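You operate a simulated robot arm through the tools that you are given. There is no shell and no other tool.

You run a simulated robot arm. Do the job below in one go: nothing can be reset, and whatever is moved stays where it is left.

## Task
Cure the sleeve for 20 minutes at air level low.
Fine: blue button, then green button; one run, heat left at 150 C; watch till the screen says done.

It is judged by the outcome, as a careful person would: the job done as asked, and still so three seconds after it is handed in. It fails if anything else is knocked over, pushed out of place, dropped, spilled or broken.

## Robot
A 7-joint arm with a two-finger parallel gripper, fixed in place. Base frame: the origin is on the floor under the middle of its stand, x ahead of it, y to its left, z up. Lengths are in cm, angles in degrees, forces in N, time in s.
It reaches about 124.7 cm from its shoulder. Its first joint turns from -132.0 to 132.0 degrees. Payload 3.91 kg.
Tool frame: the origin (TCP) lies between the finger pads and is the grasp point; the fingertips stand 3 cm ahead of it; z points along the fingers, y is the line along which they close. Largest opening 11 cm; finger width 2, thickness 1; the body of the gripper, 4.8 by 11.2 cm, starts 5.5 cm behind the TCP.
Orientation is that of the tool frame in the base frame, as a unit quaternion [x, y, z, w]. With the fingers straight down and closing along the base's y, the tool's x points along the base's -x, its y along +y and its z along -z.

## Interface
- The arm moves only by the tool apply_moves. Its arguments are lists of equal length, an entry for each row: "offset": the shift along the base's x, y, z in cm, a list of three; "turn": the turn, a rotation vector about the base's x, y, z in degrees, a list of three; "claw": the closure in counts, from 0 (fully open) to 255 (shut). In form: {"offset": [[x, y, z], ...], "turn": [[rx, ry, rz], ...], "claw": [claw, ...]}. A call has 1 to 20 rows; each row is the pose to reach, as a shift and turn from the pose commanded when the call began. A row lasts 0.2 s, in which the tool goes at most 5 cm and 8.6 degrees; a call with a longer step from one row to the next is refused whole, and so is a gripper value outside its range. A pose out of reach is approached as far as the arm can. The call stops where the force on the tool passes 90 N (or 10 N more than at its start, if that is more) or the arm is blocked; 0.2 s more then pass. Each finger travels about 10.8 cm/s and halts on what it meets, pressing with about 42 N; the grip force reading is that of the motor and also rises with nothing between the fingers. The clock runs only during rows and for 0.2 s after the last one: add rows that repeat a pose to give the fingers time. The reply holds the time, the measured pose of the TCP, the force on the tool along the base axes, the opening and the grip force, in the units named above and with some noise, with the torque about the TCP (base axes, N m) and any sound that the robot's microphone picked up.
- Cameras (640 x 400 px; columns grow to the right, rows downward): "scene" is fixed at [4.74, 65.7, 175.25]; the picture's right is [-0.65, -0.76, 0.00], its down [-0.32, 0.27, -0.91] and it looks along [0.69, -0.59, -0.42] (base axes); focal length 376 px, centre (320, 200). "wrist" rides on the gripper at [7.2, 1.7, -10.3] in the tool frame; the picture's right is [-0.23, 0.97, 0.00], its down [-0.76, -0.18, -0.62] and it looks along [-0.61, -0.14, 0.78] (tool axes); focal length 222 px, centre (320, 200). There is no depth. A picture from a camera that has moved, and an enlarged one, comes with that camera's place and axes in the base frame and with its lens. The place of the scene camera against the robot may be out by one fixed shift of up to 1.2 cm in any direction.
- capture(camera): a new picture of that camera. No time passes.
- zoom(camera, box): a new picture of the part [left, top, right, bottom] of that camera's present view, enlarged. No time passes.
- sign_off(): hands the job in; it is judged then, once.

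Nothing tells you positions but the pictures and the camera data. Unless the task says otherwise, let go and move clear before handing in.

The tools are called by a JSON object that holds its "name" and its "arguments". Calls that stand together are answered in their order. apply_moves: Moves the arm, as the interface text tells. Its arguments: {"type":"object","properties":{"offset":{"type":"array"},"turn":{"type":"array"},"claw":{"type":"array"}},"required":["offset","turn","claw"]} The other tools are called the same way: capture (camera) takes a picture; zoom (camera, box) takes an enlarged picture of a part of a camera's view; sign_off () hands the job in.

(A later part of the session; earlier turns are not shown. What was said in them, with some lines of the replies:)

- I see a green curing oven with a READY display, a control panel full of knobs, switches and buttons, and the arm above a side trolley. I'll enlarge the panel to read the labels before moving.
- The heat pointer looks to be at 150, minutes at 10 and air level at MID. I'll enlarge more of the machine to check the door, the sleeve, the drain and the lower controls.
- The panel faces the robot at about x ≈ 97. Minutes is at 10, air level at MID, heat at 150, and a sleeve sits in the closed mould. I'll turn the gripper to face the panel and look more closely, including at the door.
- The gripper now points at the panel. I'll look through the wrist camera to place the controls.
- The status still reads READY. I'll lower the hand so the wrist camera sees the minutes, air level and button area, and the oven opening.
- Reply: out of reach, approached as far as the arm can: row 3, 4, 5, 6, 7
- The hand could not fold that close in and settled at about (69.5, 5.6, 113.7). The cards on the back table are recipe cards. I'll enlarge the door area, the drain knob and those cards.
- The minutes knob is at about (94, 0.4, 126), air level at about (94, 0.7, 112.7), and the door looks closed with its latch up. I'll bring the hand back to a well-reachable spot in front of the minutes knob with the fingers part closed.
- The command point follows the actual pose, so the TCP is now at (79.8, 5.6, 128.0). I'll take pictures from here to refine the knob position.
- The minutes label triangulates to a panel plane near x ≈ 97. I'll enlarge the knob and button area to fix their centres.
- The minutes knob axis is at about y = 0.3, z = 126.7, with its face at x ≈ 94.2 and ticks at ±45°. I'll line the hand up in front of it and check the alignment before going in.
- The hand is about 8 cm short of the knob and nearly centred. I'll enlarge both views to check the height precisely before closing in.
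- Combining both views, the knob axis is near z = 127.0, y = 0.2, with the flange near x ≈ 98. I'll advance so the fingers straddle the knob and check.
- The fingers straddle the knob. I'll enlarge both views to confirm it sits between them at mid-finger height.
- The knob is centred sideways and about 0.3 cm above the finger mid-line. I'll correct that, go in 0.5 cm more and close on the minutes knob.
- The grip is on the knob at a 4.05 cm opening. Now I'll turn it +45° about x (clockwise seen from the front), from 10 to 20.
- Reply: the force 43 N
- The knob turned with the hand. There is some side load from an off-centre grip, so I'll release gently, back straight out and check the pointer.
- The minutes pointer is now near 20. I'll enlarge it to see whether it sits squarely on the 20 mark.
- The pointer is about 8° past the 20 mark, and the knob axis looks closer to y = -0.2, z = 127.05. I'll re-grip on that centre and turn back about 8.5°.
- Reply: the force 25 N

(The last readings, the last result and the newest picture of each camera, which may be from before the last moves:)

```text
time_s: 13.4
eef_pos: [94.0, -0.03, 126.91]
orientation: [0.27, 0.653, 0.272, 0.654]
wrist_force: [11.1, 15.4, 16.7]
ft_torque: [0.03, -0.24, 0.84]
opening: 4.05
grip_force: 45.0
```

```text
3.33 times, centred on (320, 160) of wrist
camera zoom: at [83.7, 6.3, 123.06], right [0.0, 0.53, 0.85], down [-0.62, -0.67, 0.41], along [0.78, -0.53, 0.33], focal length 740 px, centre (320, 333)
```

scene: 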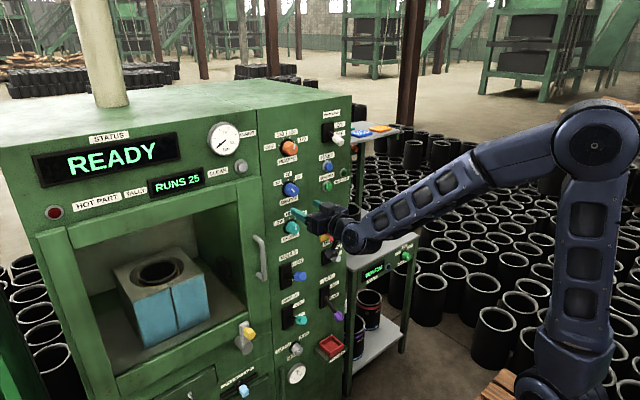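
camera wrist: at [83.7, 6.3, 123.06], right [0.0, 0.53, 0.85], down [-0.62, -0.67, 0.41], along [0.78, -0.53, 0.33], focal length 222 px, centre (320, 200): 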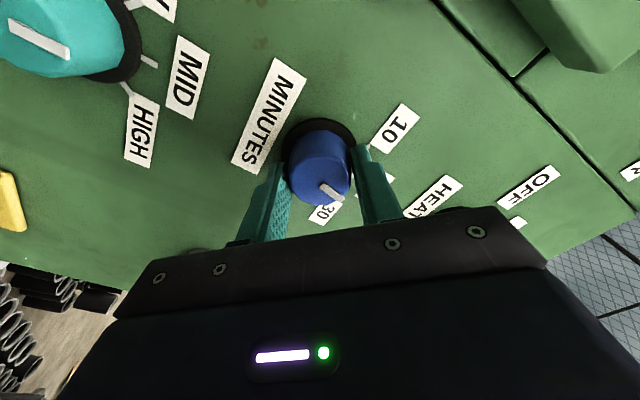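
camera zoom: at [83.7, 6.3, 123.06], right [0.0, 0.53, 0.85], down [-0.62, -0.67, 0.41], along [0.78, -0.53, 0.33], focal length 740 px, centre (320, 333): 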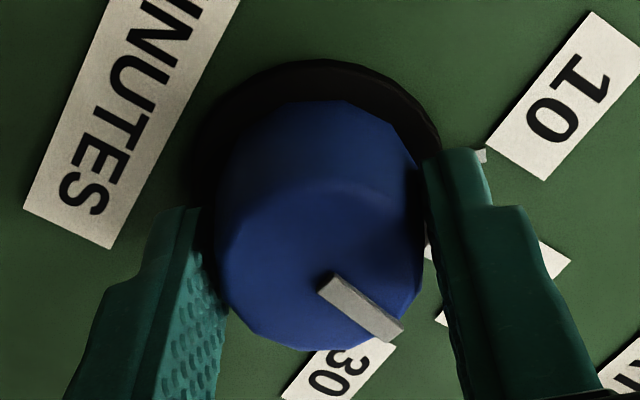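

The grip is centred better this time. I'll turn back 8.5°, let go while holding still, and back out.

{"name": "apply_moves", "arguments": {"offset": [[0, 0.05, 0], [0, 0.05, 0], [0, 0.05, 0], [0, 0.05, 0], [0, 0.05, 0], [-2.5, 0.05, 0], [-5.5, 0.05, 0], [-8, 0.05, 0]], "turn": [[-4.5, 0, 0], [-8.5, 0, 0], [-8.5, 0, 0], [-8.5, 0, 0], [-8.5, 0, 0], [-8.5, 0, 0], [-8.5, 0, 0], [-8.5, 0, 0]], "claw": [255, 255, 255, 90, 90, 90, 90, 90]}}

{"name": "zoom", "arguments": {"camera": "scene", "box": [278, 172, 310, 202]}}

{"name": "zoom", "arguments": {"camera": "wrist", "box": [260, 50, 400, 180]}}

```text
time_s: 15.2
eef_pos: [86.04, -0.01, 126.79]
orientation: [0.221, 0.672, 0.222, 0.671]
wrist_force: [0.8, -0.4, -0.6]
ft_torque: [0.04, -0.06, -0.01]
opening: 7.1
grip_force: 0.2
```

```text
13.33 times, centred on (294, 187) of scene
camera zoom: at [4.74, 65.7, 175.25], right [-0.65, -0.76, 0.0], down [-0.32, 0.27, -0.91], along [0.69, -0.59, -0.42], focal length 5013 px, centre (667, 373)
```

zoom: 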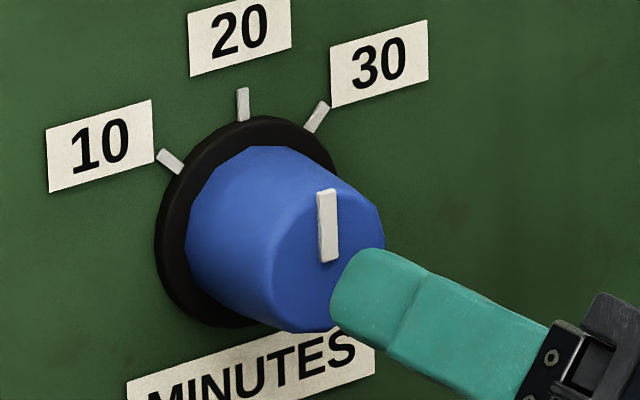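

```text
3.08 times, centred on (330, 115) of wrist
camera zoom: at [75.75, 5.73, 121.98], right [0.0, 0.65, 0.76], down [-0.62, -0.6, 0.51], along [0.78, -0.48, 0.4], focal length 684 px, centre (289, 462)
```

zoom: 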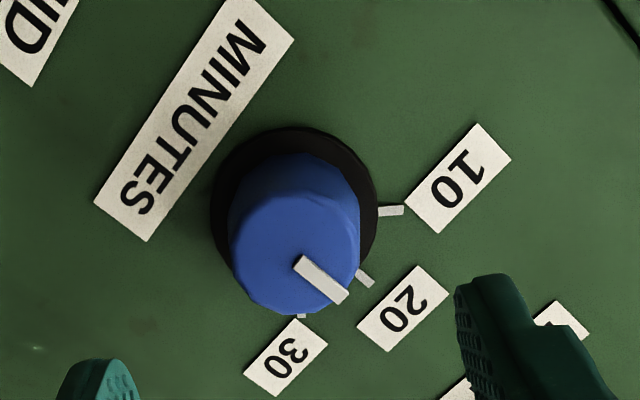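

Minutes is now squarely on 20. Next is the air level knob at about (y -0.15, z 112.65), so I'll move down in front of it and check the alignment.

{"name": "apply_moves", "arguments": {"offset": [[0, 0, -3.6], [0, 0, -7.2], [0, 0, -10.8], [0, -0.1, -14.1], [0, -0.1, -14.1]], "turn": [[0, 0, 0], [0, 0, 0], [0, 0, 0], [0, 0, 0], [0, 0, 0]], "claw": [90, 90, 90, 90, 90]}}

{"name": "capture", "arguments": {"camera": "wrist"}}

{"name": "zoom", "arguments": {"camera": "wrist", "box": [260, 50, 400, 180]}}

{"name": "zoom", "arguments": {"camera": "scene", "box": [265, 200, 345, 250]}}

```text
time_s: 16.4
eef_pos: [86.04, -0.47, 112.96]
orientation: [0.222, 0.671, 0.222, 0.671]
wrist_force: [0.0, 0.1, 0.0]
ft_torque: [-0.01, -0.04, -0.01]
opening: 7.12
grip_force: 0.0
```

```text
taken
camera wrist: at [75.69, 5.35, 107.98], right [0.0, 0.65, 0.76], down [-0.62, -0.6, 0.51], along [0.78, -0.48, 0.4], focal length 222 px, centre (320, 200)
```

wrist: 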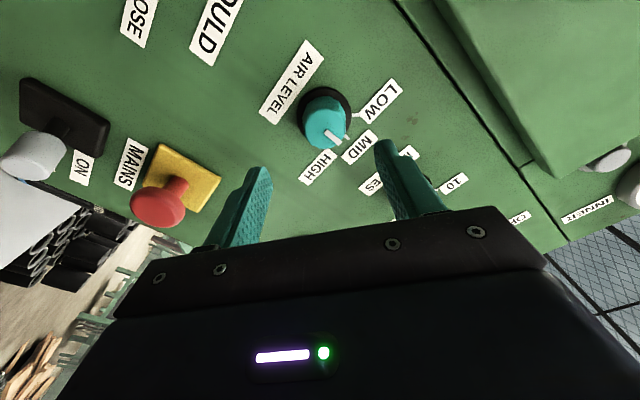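

```text
3.08 times, centred on (330, 115) of wrist
camera zoom: at [75.69, 5.35, 107.98], right [0.0, 0.65, 0.76], down [-0.62, -0.6, 0.51], along [0.78, -0.48, 0.4], focal length 684 px, centre (289, 462)
```

zoom: 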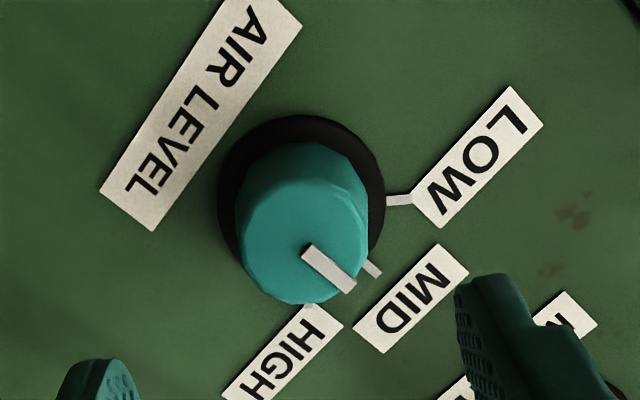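

```text
8.00 times, centred on (305, 225) of scene
camera zoom: at [4.74, 65.7, 175.25], right [-0.65, -0.76, 0.0], down [-0.32, 0.27, -0.91], along [0.69, -0.59, -0.42], focal length 3008 px, centre (440, 0)
```

zoom: 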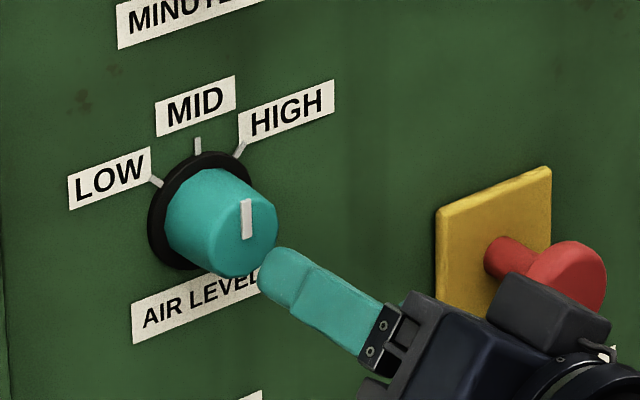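

The air level knob axis is at about y = -0.1, z = 112.9 and the hand is about 0.4 cm to the side. I'll centre it while advancing, then check before closing.

{"name": "apply_moves", "arguments": {"offset": [[2, 0.37, -0.03], [4, 0.37, -0.03], [6, 0.37, -0.03], [7.95, 0.37, -0.03], [7.95, 0.37, -0.03]], "turn": [[0, 0, 0], [0, 0, 0], [0, 0, 0], [0, 0, 0], [0, 0, 0]], "claw": [90, 90, 90, 90, 90]}}

{"name": "zoom", "arguments": {"camera": "wrist", "box": [240, 100, 400, 220]}}

```text
time_s: 17.6
eef_pos: [93.86, 0.18, 112.83]
orientation: [0.221, 0.671, 0.222, 0.672]
wrist_force: [-0.1, 0.2, 0.4]
ft_torque: [0.01, -0.02, -0.03]
opening: 7.15
grip_force: 0.1
```

```text
3.33 times, centred on (320, 160) of wrist
camera zoom: at [83.54, 5.99, 108.02], right [0.0, 0.65, 0.76], down [-0.62, -0.6, 0.51], along [0.78, -0.48, 0.4], focal length 740 px, centre (320, 333)
```

zoom: 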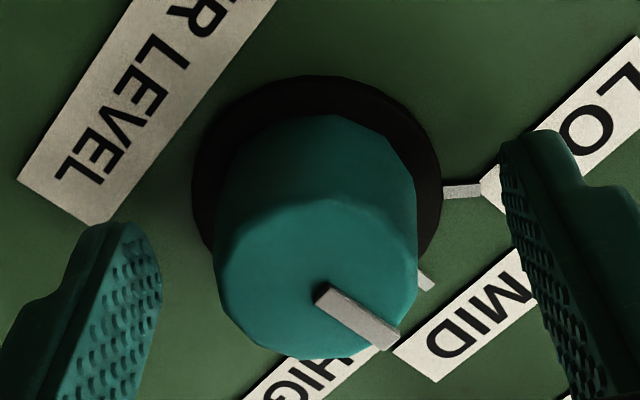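

The knob is almost centred between the fingers. I'll apply the last small correction and close on it.

{"name": "apply_moves", "arguments": {"offset": [[0.15, -0.2, 0.08], [0.15, -0.2, 0.08], [0.15, -0.2, 0.08], [0.15, -0.2, 0.08], [0.15, -0.2, 0.08]], "turn": [[0, 0, 0], [0, 0, 0], [0, 0, 0], [0, 0, 0], [0, 0, 0]], "claw": [90, 90, 255, 255, 255]}}

{"name": "zoom", "arguments": {"camera": "wrist", "box": [240, 100, 400, 220]}}

```text
time_s: 18.8
eef_pos: [94.07, 0.09, 112.93]
orientation: [0.221, 0.672, 0.222, 0.671]
wrist_force: [2.1, 2.4, 2.0]
ft_torque: [0.0, 0.05, 0.17]
opening: 4.08
grip_force: 44.9
```

```text
3.33 times, centred on (320, 160) of wrist
camera zoom: at [83.77, 5.75, 108.11], right [0.0, 0.65, 0.76], down [-0.62, -0.6, 0.51], along [0.78, -0.47, 0.4], focal length 740 px, centre (320, 333)
```

zoom: 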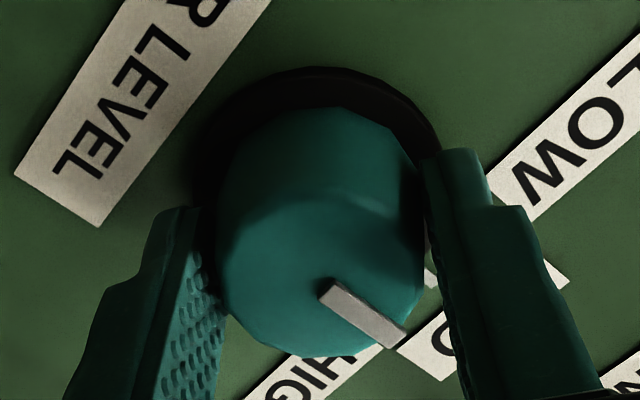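

The grip is well centred with very little side load. I'll turn it -45° about x, from MID to LOW, and check the load before letting go.

{"name": "apply_moves", "arguments": {"offset": [[0, 0, 0], [0, 0, 0], [0, 0, 0], [0, 0, 0], [0, 0, 0], [0, 0, 0], [0, 0, 0], [0, 0, 0]], "turn": [[-6.5, 0, 0], [-13, 0, 0], [-19.5, 0, 0], [-26, 0, 0], [-32.5, 0, 0], [-39, 0, 0], [-45, 0, 0], [-45, 0, 0]], "claw": [255, 255, 255, 255, 255, 255, 255, 255]}}

{"name": "zoom", "arguments": {"camera": "wrist", "box": [240, 100, 400, 220]}}

```text
time_s: 20.6
eef_pos: [94.07, -0.03, 112.84]
orientation: [-0.052, 0.705, -0.052, 0.705]
wrist_force: [-2.1, 5.4, 1.6]
ft_torque: [0.14, -0.11, 0.22]
opening: 4.07
grip_force: 44.5
```

```text
3.33 times, centred on (320, 160) of wrist
camera zoom: at [83.75, 0.63, 105.51], right [0.0, 1.0, 0.08], down [-0.62, -0.06, 0.78], along [0.78, -0.05, 0.62], focal length 740 px, centre (320, 333)
```

zoom: 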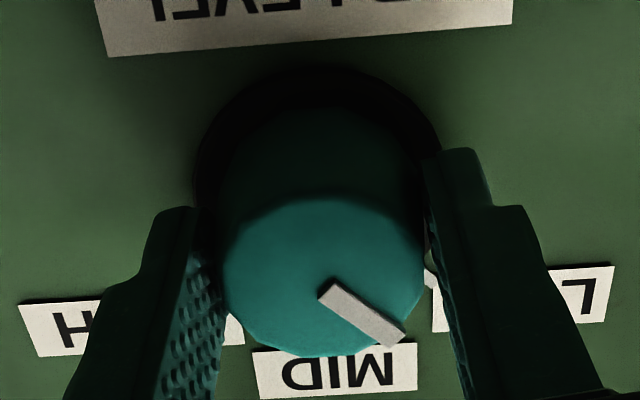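

The knob moved cleanly with the hand and the side load is small. I'll release, back out and check the pointer.

{"name": "apply_moves", "arguments": {"offset": [[0, 0, 0], [0, 0, 0], [0, 0, 0], [-2.5, 0, 0], [-5.5, 0, 0], [-8, 0, 0], [-8, 0, 0]], "turn": [[0, 0, 0], [0, 0, 0], [0, 0, 0], [0, 0, 0], [0, 0, 0], [0, 0, 0], [0, 0, 0]], "claw": [90, 90, 90, 90, 90, 90, 90]}}

{"name": "zoom", "arguments": {"camera": "scene", "box": [278, 210, 310, 240]}}

{"name": "zoom", "arguments": {"camera": "wrist", "box": [250, 50, 390, 180]}}

{"name": "capture", "arguments": {"camera": "scene"}}

```text
time_s: 22.2
eef_pos: [86.28, -0.02, 113.17]
orientation: [-0.052, 0.705, -0.053, 0.705]
wrist_force: [0.3, -0.2, 0.2]
ft_torque: [-0.06, 0.0, -0.01]
opening: 7.12
grip_force: 0.0
```

```text
13.33 times, centred on (294, 225) of scene
camera zoom: at [4.74, 65.7, 175.25], right [-0.65, -0.76, 0.0], down [-0.32, 0.27, -0.91], along [0.69, -0.59, -0.42], focal length 5013 px, centre (667, -133)
```

zoom: 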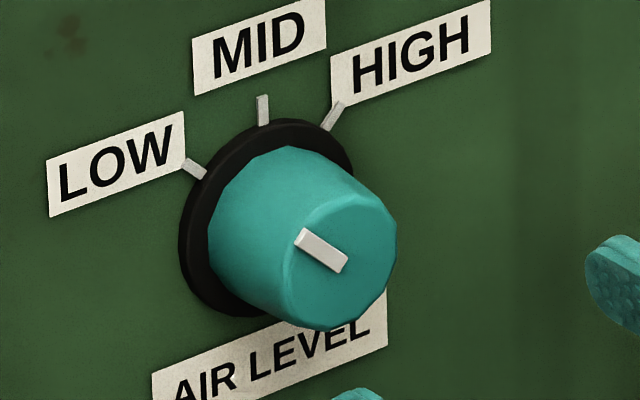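

```text
3.08 times, centred on (320, 115) of wrist
camera zoom: at [75.97, 0.7, 105.77], right [0.0, 1.0, 0.08], down [-0.62, -0.06, 0.78], along [0.78, -0.05, 0.62], focal length 684 px, centre (320, 462)
```

zoom: 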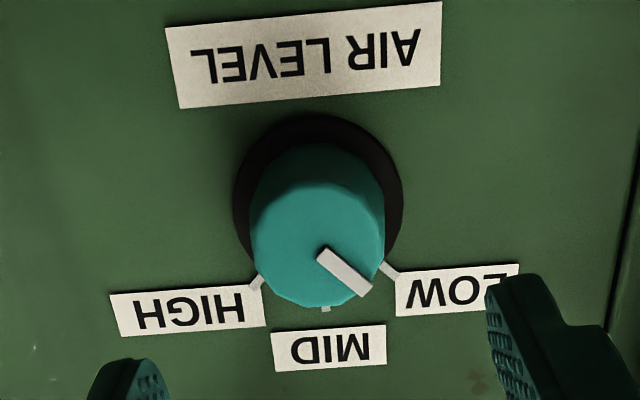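

```text
taken
```

scene: 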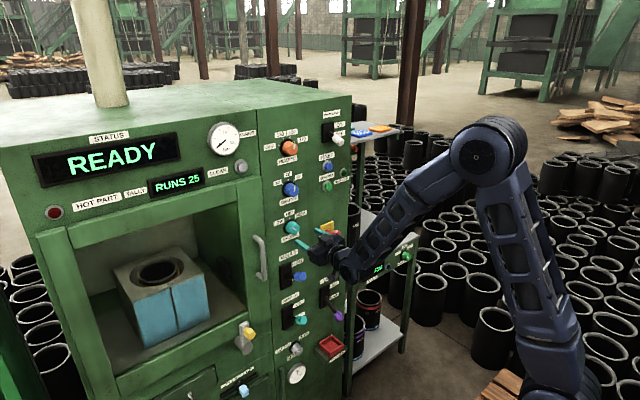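

Air level is on LOW, minutes is on 20 and the heat knob has not been touched. Next I'll shut the fingers and line up in front of the blue FIRST button at about (y -15.3, z 130.1).

{"name": "apply_moves", "arguments": {"offset": [[-3, 0, 0], [-3, -3, 3.4], [-3, -6.1, 6.8], [-3, -9.2, 10.2], [-3, -12.3, 13.6], [-3, -15.3, 16.9], [-3, -15.3, 16.9]], "turn": [[0, 0, 0], [1.7, 0, 0], [3.4, 0, 0], [5.1, 0, 0], [6.8, 0, 0], [8.5, 0, 0], [8.5, 0, 0]], "claw": [90, 150, 200, 255, 255, 255, 255]}}

{"name": "capture", "arguments": {"camera": "wrist"}}

{"name": "zoom", "arguments": {"camera": "scene", "box": [300, 140, 380, 200]}}

```text
time_s: 23.8
eef_pos: [83.34, -15.31, 129.91]
orientation: [0.001, 0.707, 0.0, 0.707]
wrist_force: [0.3, -0.4, -0.7]
ft_torque: [0.03, -0.02, 0.02]
opening: 0.0
grip_force: 38.4
```

```text
taken
camera wrist: at [73.02, -13.63, 122.57], right [0.0, 0.97, 0.23], down [-0.62, -0.18, 0.76], along [0.78, -0.14, 0.61], focal length 222 px, centre (320, 200)
```

wrist: 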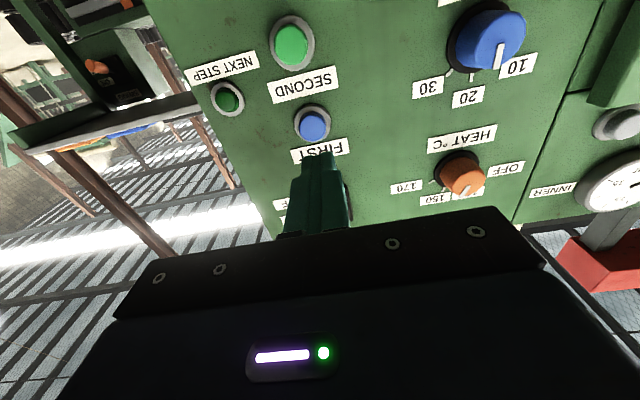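

```text
6.67 times, centred on (340, 170) of scene
camera zoom: at [4.74, 65.7, 175.25], right [-0.65, -0.76, 0.0], down [-0.32, 0.27, -0.91], along [0.69, -0.59, -0.42], focal length 2507 px, centre (187, 400)
```

zoom: 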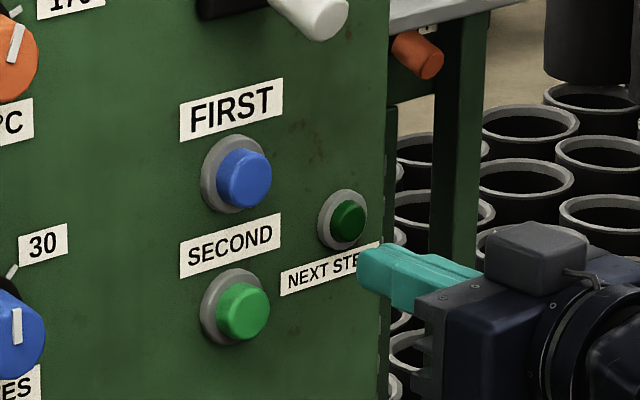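

The blue button looks to be slightly further right and up, around y ≈ -16.3, z ≈ 130.9. I'll enlarge the wrist view to refine before pressing.

{"name": "zoom", "arguments": {"camera": "wrist", "box": [200, 0, 400, 200]}}

```text
2.00 times, centred on (300, 100) of wrist
camera zoom: at [73.02, -13.63, 122.57], right [0.0, 0.97, 0.23], down [-0.62, -0.18, 0.76], along [0.78, -0.14, 0.61], focal length 444 px, centre (360, 400)
```

zoom: 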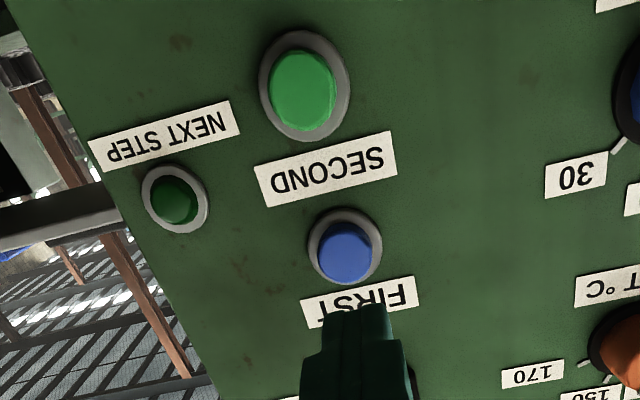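

FIRST is at about (y -16.45, z 131.05) and SECOND at about (y -16.4, z 123.55). I'll move to just in front of FIRST.

{"name": "apply_moves", "arguments": {"offset": [[2, -1.14, 1.14], [4, -1.14, 1.14], [6, -1.14, 1.14], [7.8, -1.14, 1.14], [7.8, -1.14, 1.14]], "turn": [[0, 0, 0], [0, 0, 0], [0, 0, 0], [0, 0, 0], [0, 0, 0]], "claw": [255, 255, 255, 255, 255]}}

{"name": "zoom", "arguments": {"camera": "scene", "box": [300, 140, 380, 200]}}

{"name": "capture", "arguments": {"camera": "wrist"}}

```text
time_s: 25.0
eef_pos: [91.07, -16.39, 131.03]
orientation: [0.0, 0.707, 0.0, 0.707]
wrist_force: [-0.3, 0.1, -0.8]
ft_torque: [0.01, 0.01, -0.01]
opening: 0.0
grip_force: 37.2
```

```text
6.67 times, centred on (340, 170) of scene
camera zoom: at [4.74, 65.7, 175.25], right [-0.65, -0.76, 0.0], down [-0.32, 0.27, -0.91], along [0.69, -0.59, -0.42], focal length 2507 px, centre (187, 400)
```

zoom: 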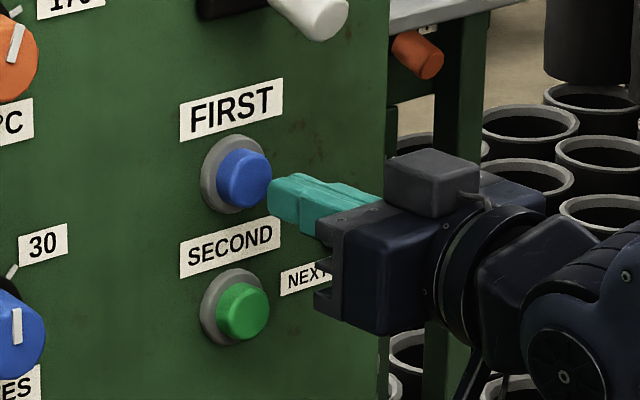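

```text
taken
camera wrist: at [80.71, -14.68, 123.84], right [0.0, 0.97, 0.23], down [-0.62, -0.18, 0.76], along [0.78, -0.14, 0.61], focal length 222 px, centre (320, 200)
```

wrist: 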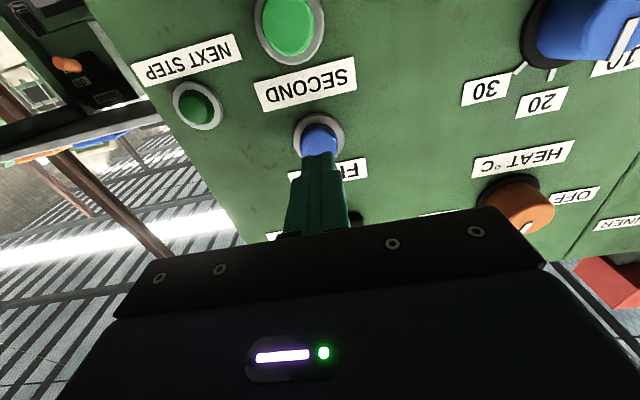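

The closed fingertips are lined up with the blue button with a gap of about 2–3 cm. I'll advance slowly until contact.

{"name": "apply_moves", "arguments": {"offset": [[0.8, 0, 0], [1.6, 0, 0], [2.2, 0, 0], [2.2, 0, 0]], "turn": [[0, 0, 0], [0, 0, 0], [0, 0, 0], [0, 0, 0]], "claw": [255, 255, 255, 255]}}

{"name": "zoom", "arguments": {"camera": "scene", "box": [310, 145, 360, 195]}}

```text
time_s: 26.0
eef_pos: [93.12, -16.51, 130.93]
orientation: [0.0, 0.707, 0.0, 0.707]
wrist_force: [-0.5, 0.6, -0.4]
ft_torque: [0.02, -0.01, -0.01]
opening: 0.0
grip_force: 37.4
```

```text
8.00 times, centred on (335, 170) of scene
camera zoom: at [4.74, 65.7, 175.25], right [-0.65, -0.76, 0.0], down [-0.32, 0.27, -0.91], along [0.69, -0.59, -0.42], focal length 3008 px, centre (200, 440)
```

zoom: 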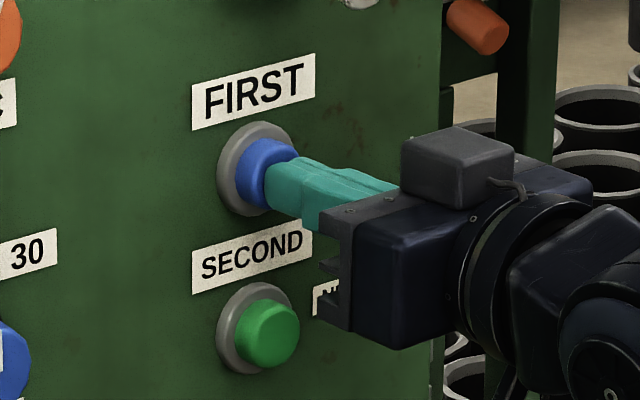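

There is no contact yet, with the tips at about x ≈ 96.1. I'll go on in small steps.

{"name": "apply_moves", "arguments": {"offset": [[0.2, 0, 0], [0.4, 0, 0], [0.6, 0, 0], [0.7, 0, 0]], "turn": [[0, 0, 0], [0, 0, 0], [0, 0, 0], [0, 0, 0]], "claw": [255, 255, 255, 255]}}

{"name": "zoom", "arguments": {"camera": "scene", "box": [310, 145, 360, 195]}}

{"name": "zoom", "arguments": {"camera": "scene", "box": [20, 110, 260, 230]}}

```text
time_s: 27.0
eef_pos: [93.79, -16.43, 131.16]
orientation: [0.0, 0.707, 0.0, 0.707]
wrist_force: [-23.5, 0.2, -5.1]
ft_torque: [-0.02, 0.21, -0.02]
opening: 0.0
grip_force: 37.6
heard: click
```

```text
8.00 times, centred on (335, 170) of scene
camera zoom: at [4.74, 65.7, 175.25], right [-0.65, -0.76, 0.0], down [-0.32, 0.27, -0.91], along [0.69, -0.59, -0.42], focal length 3008 px, centre (200, 440)
```

zoom: 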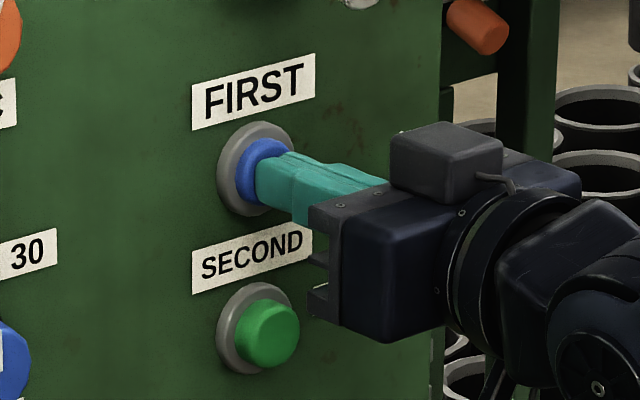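

```text
2.67 times, centred on (140, 170) of scene
camera zoom: at [4.74, 65.7, 175.25], right [-0.65, -0.76, 0.0], down [-0.32, 0.27, -0.91], along [0.69, -0.59, -0.42], focal length 1003 px, centre (800, 280)
```

zoom: 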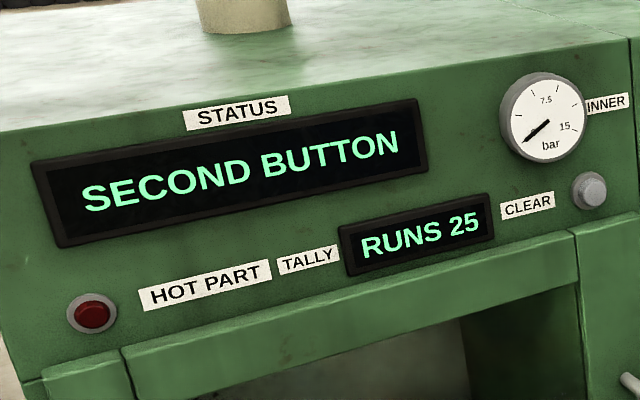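

A click was heard and the status now says SECOND BUTTON. I'll back off, move down 7.5 cm and press the green SECOND button the same way.

{"name": "apply_moves", "arguments": {"offset": [[-1.5, 0, 0], [-2.8, 0, 0], [-2.8, 0, -3.8], [-2.8, 0, -7.5], [-2.8, 0, -7.5]], "turn": [[0, 0, 0], [0, 0, 0], [0, 0, 0], [0, 0, 0], [0, 0, 0]], "claw": [255, 255, 255, 255, 255]}}

{"name": "zoom", "arguments": {"camera": "scene", "box": [310, 145, 370, 205]}}

{"name": "zoom", "arguments": {"camera": "wrist", "box": [200, 60, 440, 210]}}

{"name": "zoom", "arguments": {"camera": "scene", "box": [20, 110, 260, 230]}}

```text
time_s: 28.2
eef_pos: [91.11, -16.8, 123.62]
orientation: [0.0, 0.707, 0.0, 0.707]
wrist_force: [-0.1, 0.4, 0.1]
ft_torque: [-0.01, 0.0, 0.01]
opening: 0.03
grip_force: 37.3
```

```text
6.67 times, centred on (340, 175) of scene
camera zoom: at [4.74, 65.7, 175.25], right [-0.65, -0.76, 0.0], down [-0.32, 0.27, -0.91], along [0.69, -0.59, -0.42], focal length 2507 px, centre (187, 367)
```

zoom: 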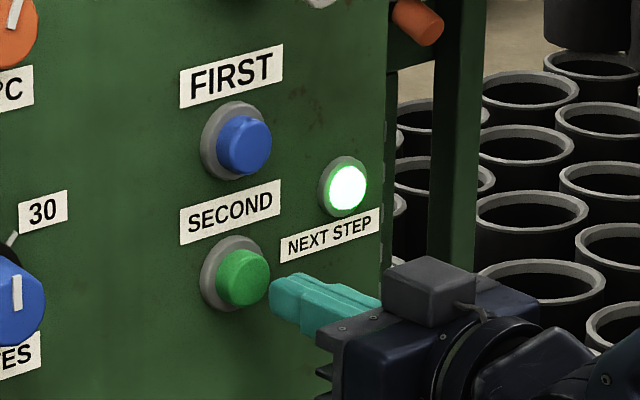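

```text
2.67 times, centred on (320, 135) of wrist
camera zoom: at [80.72, -14.93, 116.43], right [0.0, 0.97, 0.23], down [-0.62, -0.18, 0.76], along [0.78, -0.14, 0.61], focal length 592 px, centre (320, 373)
```

zoom: 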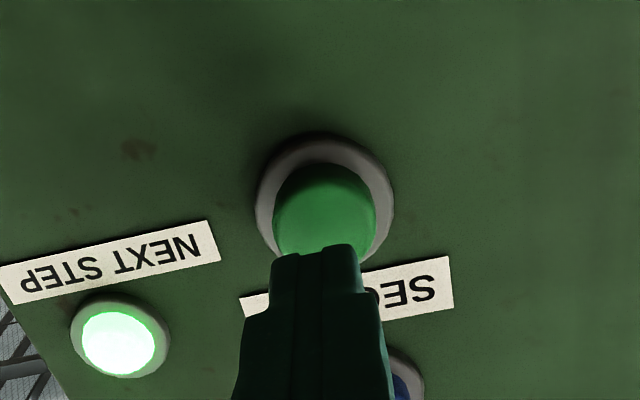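

```text
2.67 times, centred on (140, 170) of scene
camera zoom: at [4.74, 65.7, 175.25], right [-0.65, -0.76, 0.0], down [-0.32, 0.27, -0.91], along [0.69, -0.59, -0.42], focal length 1003 px, centre (800, 280)
```

zoom: 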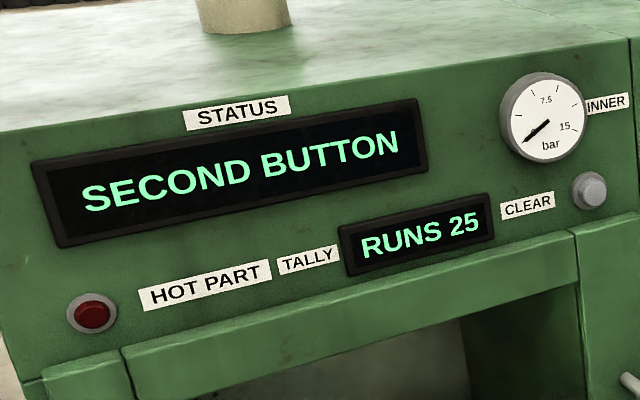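

The NEXT STEP lamp is lit and the fingertips face the green button. I'll make a small sideways correction and press, in small steps at the end.

{"name": "apply_moves", "arguments": {"offset": [[1, 0.3, 0], [2, 0.3, 0], [2.3, 0.3, 0], [2.5, 0.3, 0], [2.7, 0.3, 0], [2.8, 0.3, 0]], "turn": [[0, 0, 0], [0, 0, 0], [0, 0, 0], [0, 0, 0], [0, 0, 0], [0, 0, 0]], "claw": [255, 255, 255, 255, 255, 255]}}

{"name": "zoom", "arguments": {"camera": "scene", "box": [310, 145, 370, 205]}}

{"name": "zoom", "arguments": {"camera": "scene", "box": [20, 110, 260, 230]}}

```text
time_s: 29.6
eef_pos: [93.9, -16.27, 123.41]
orientation: [0.0, 0.708, 0.0, 0.707]
wrist_force: [-21.2, 0.6, -0.2]
ft_torque: [-0.04, 0.01, -0.05]
opening: 0.0
grip_force: 37.7
heard: click
```

```text
6.67 times, centred on (340, 175) of scene
camera zoom: at [4.74, 65.7, 175.25], right [-0.65, -0.76, 0.0], down [-0.32, 0.27, -0.91], along [0.69, -0.59, -0.42], focal length 2507 px, centre (187, 367)
```

zoom: 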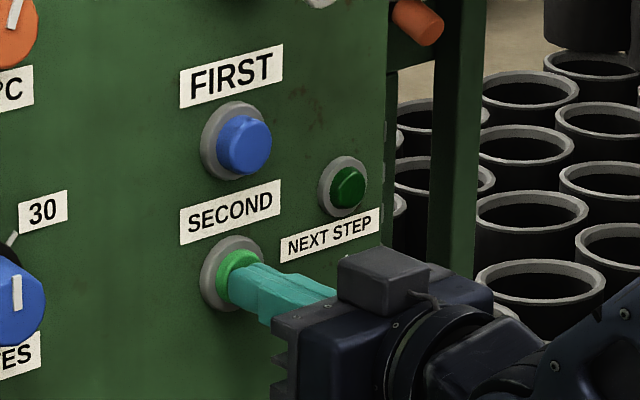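

```text
2.67 times, centred on (140, 170) of scene
camera zoom: at [4.74, 65.7, 175.25], right [-0.65, -0.76, 0.0], down [-0.32, 0.27, -0.91], along [0.69, -0.59, -0.42], focal length 1003 px, centre (800, 280)
```

zoom: 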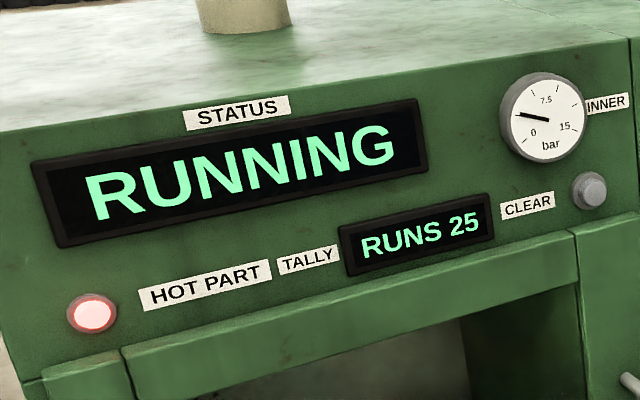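

The status reads RUNNING, the hot part lamp is lit and the inner pressure is rising. I'll back straight off and wait while watching the screen.

{"name": "apply_moves", "arguments": {"offset": [[-1.5, 0, 0], [-4, 0, 0], [-7, 0, 0], [-10, 0, 0], [-12, 0, 0], [-12, 0, 0], [-12, 0, 0], [-12, 0, 0], [-12, 0, 0], [-12, 0, 0]], "turn": [[0, 0, 0], [0, 0, 0], [0, 0, 0], [0, 0, 0], [0, 0, 0], [0, 0, 0], [0, 0, 0], [0, 0, 0], [0, 0, 0], [0, 0, 0]], "claw": [255, 255, 255, 255, 255, 255, 255, 255, 255, 255]}}

{"name": "capture", "arguments": {"camera": "scene"}}

{"name": "zoom", "arguments": {"camera": "scene", "box": [20, 110, 260, 230]}}

```text
time_s: 31.8
eef_pos: [81.63, -16.29, 123.17]
orientation: [0.0, 0.707, 0.0, 0.707]
wrist_force: [-0.4, 0.4, 0.0]
ft_torque: [0.02, 0.03, 0.01]
opening: 0.0
grip_force: 37.9
```

```text
taken
```

scene: 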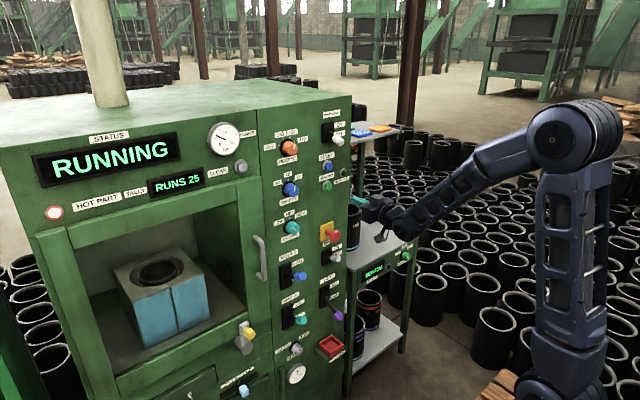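

```text
2.67 times, centred on (140, 170) of scene
camera zoom: at [4.74, 65.7, 175.25], right [-0.65, -0.76, 0.0], down [-0.32, 0.27, -0.91], along [0.69, -0.59, -0.42], focal length 1003 px, centre (800, 280)
```

zoom: 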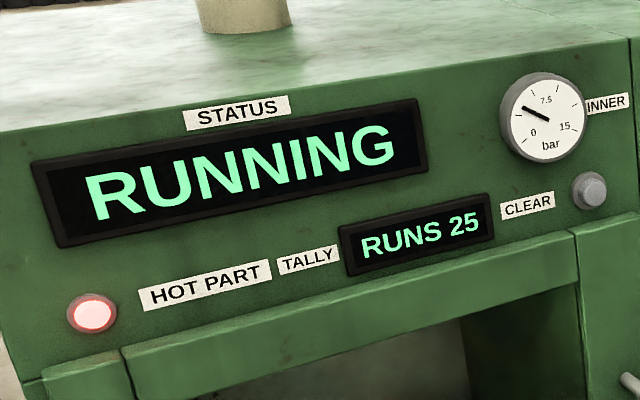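

The run is in progress and the arm is clear of the panel. I'll hold still in waits and keep checking the screen and knobs.

{"name": "apply_moves", "arguments": {"offset": [[0, 0, 0], [0, 0, 0], [0, 0, 0], [0, 0, 0], [0, 0, 0], [0, 0, 0], [0, 0, 0], [0, 0, 0], [0, 0, 0], [0, 0, 0], [0, 0, 0], [0, 0, 0], [0, 0, 0], [0, 0, 0], [0, 0, 0], [0, 0, 0], [0, 0, 0], [0, 0, 0], [0, 0, 0], [0, 0, 0]], "turn": [[0, 0, 0], [0, 0, 0], [0, 0, 0], [0, 0, 0], [0, 0, 0], [0, 0, 0], [0, 0, 0], [0, 0, 0], [0, 0, 0], [0, 0, 0], [0, 0, 0], [0, 0, 0], [0, 0, 0], [0, 0, 0], [0, 0, 0], [0, 0, 0], [0, 0, 0], [0, 0, 0], [0, 0, 0], [0, 0, 0]], "claw": [200, 200, 200, 200, 200, 200, 200, 200, 200, 200, 200, 200, 200, 200, 200, 200, 200, 200, 200, 200]}}

{"name": "zoom", "arguments": {"camera": "scene", "box": [20, 110, 260, 230]}}

{"name": "zoom", "arguments": {"camera": "scene", "box": [255, 120, 365, 250]}}

```text
time_s: 36.0
eef_pos: [81.77, -16.25, 123.29]
orientation: [0.001, 0.707, -0.001, 0.707]
wrist_force: [-0.5, 0.0, 0.4]
ft_torque: [0.02, -0.04, -0.01]
opening: 2.4
grip_force: 0.0
```

```text
2.67 times, centred on (140, 170) of scene
camera zoom: at [4.74, 65.7, 175.25], right [-0.65, -0.76, 0.0], down [-0.32, 0.27, -0.91], along [0.69, -0.59, -0.42], focal length 1003 px, centre (800, 280)
```

zoom: 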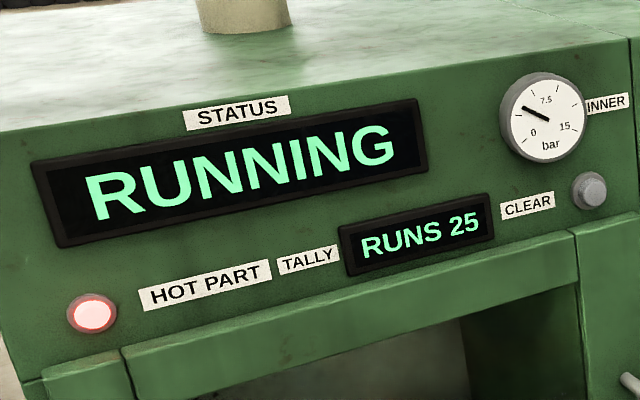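

```text
3.08 times, centred on (310, 185) of scene
camera zoom: at [4.74, 65.7, 175.25], right [-0.65, -0.76, 0.0], down [-0.32, 0.27, -0.91], along [0.69, -0.59, -0.42], focal length 1157 px, centre (351, 246)
```

zoom: 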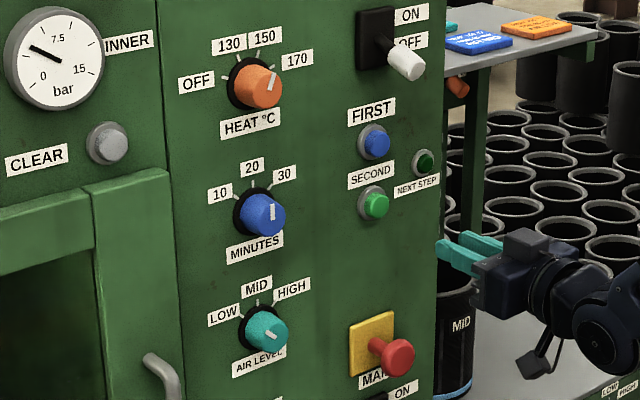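

The heat is still at 150, minutes at 20, air level at LOW and the run continues. I'll keep waiting and watching.

{"name": "apply_moves", "arguments": {"offset": [[0, 0, 0], [0, 0, 0], [0, 0, 0], [0, 0, 0], [0, 0, 0], [0, 0, 0], [0, 0, 0], [0, 0, 0], [0, 0, 0], [0, 0, 0], [0, 0, 0], [0, 0, 0], [0, 0, 0], [0, 0, 0], [0, 0, 0], [0, 0, 0], [0, 0, 0], [0, 0, 0], [0, 0, 0], [0, 0, 0]], "turn": [[0, 0, 0], [0, 0, 0], [0, 0, 0], [0, 0, 0], [0, 0, 0], [0, 0, 0], [0, 0, 0], [0, 0, 0], [0, 0, 0], [0, 0, 0], [0, 0, 0], [0, 0, 0], [0, 0, 0], [0, 0, 0], [0, 0, 0], [0, 0, 0], [0, 0, 0], [0, 0, 0], [0, 0, 0], [0, 0, 0]], "claw": [200, 200, 200, 200, 200, 200, 200, 200, 200, 200, 200, 200, 200, 200, 200, 200, 200, 200, 200, 200]}}

{"name": "zoom", "arguments": {"camera": "scene", "box": [20, 110, 260, 230]}}

```text
time_s: 40.2
eef_pos: [81.68, -16.22, 123.16]
orientation: [0.0, 0.707, 0.0, 0.707]
wrist_force: [-0.5, -0.1, 0.4]
ft_torque: [0.0, -0.01, -0.03]
opening: 2.37
grip_force: 0.0
```

```text
2.67 times, centred on (140, 170) of scene
camera zoom: at [4.74, 65.7, 175.25], right [-0.65, -0.76, 0.0], down [-0.32, 0.27, -0.91], along [0.69, -0.59, -0.42], focal length 1003 px, centre (800, 280)
```

zoom: 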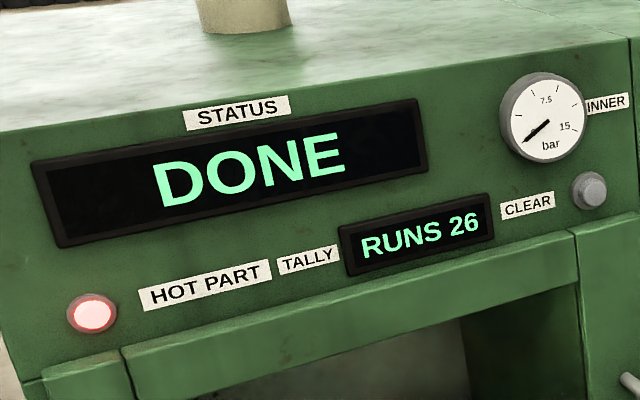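

The status says DONE and the tally reads 26, so exactly one run was made. I'll take a last look at the whole scene before handing in.

{"name": "capture", "arguments": {"camera": "scene"}}

{"name": "zoom", "arguments": {"camera": "scene", "box": [255, 120, 365, 250]}}

```text
taken
```

scene: 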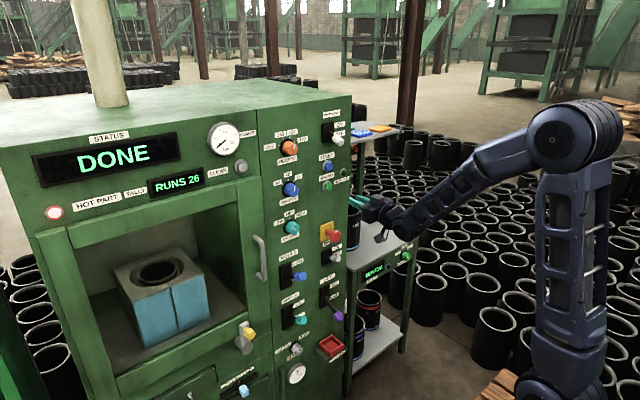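

```text
3.08 times, centred on (310, 185) of scene
camera zoom: at [4.74, 65.7, 175.25], right [-0.65, -0.76, 0.0], down [-0.32, 0.27, -0.91], along [0.69, -0.59, -0.42], focal length 1157 px, centre (351, 246)
```

zoom: 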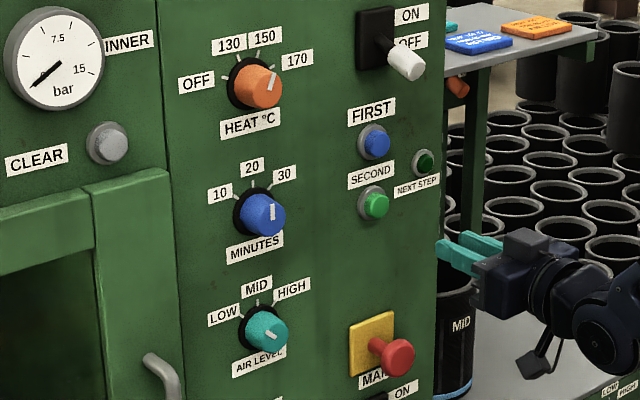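

The run is finished: the status shows DONE, heat is at 150, minutes at 20 and air level at LOW. Nothing else has moved and the arm is clear of the panel, so I'm handing in.

{"name": "sign_off", "arguments": {}}

```text
The job is handed in.
```

The sleeve has been cured for 20 minutes at air level low, with heat left at 150 °C. I pressed the blue button, then the green one. The tally went from 25 to 26, so it was a single run, and I watched until the screen said DONE.

- **Minutes knob:** my first turn went about 8° past the 20 mark. I turned it back onto 20 before starting the run.
- **Hot part:** the HOT PART lamp was still lit when I handed in. The sleeve is still in the mould.
- **Surroundings:** the arm is clear of the panel, and the final pictures show nothing else moved or knocked over.
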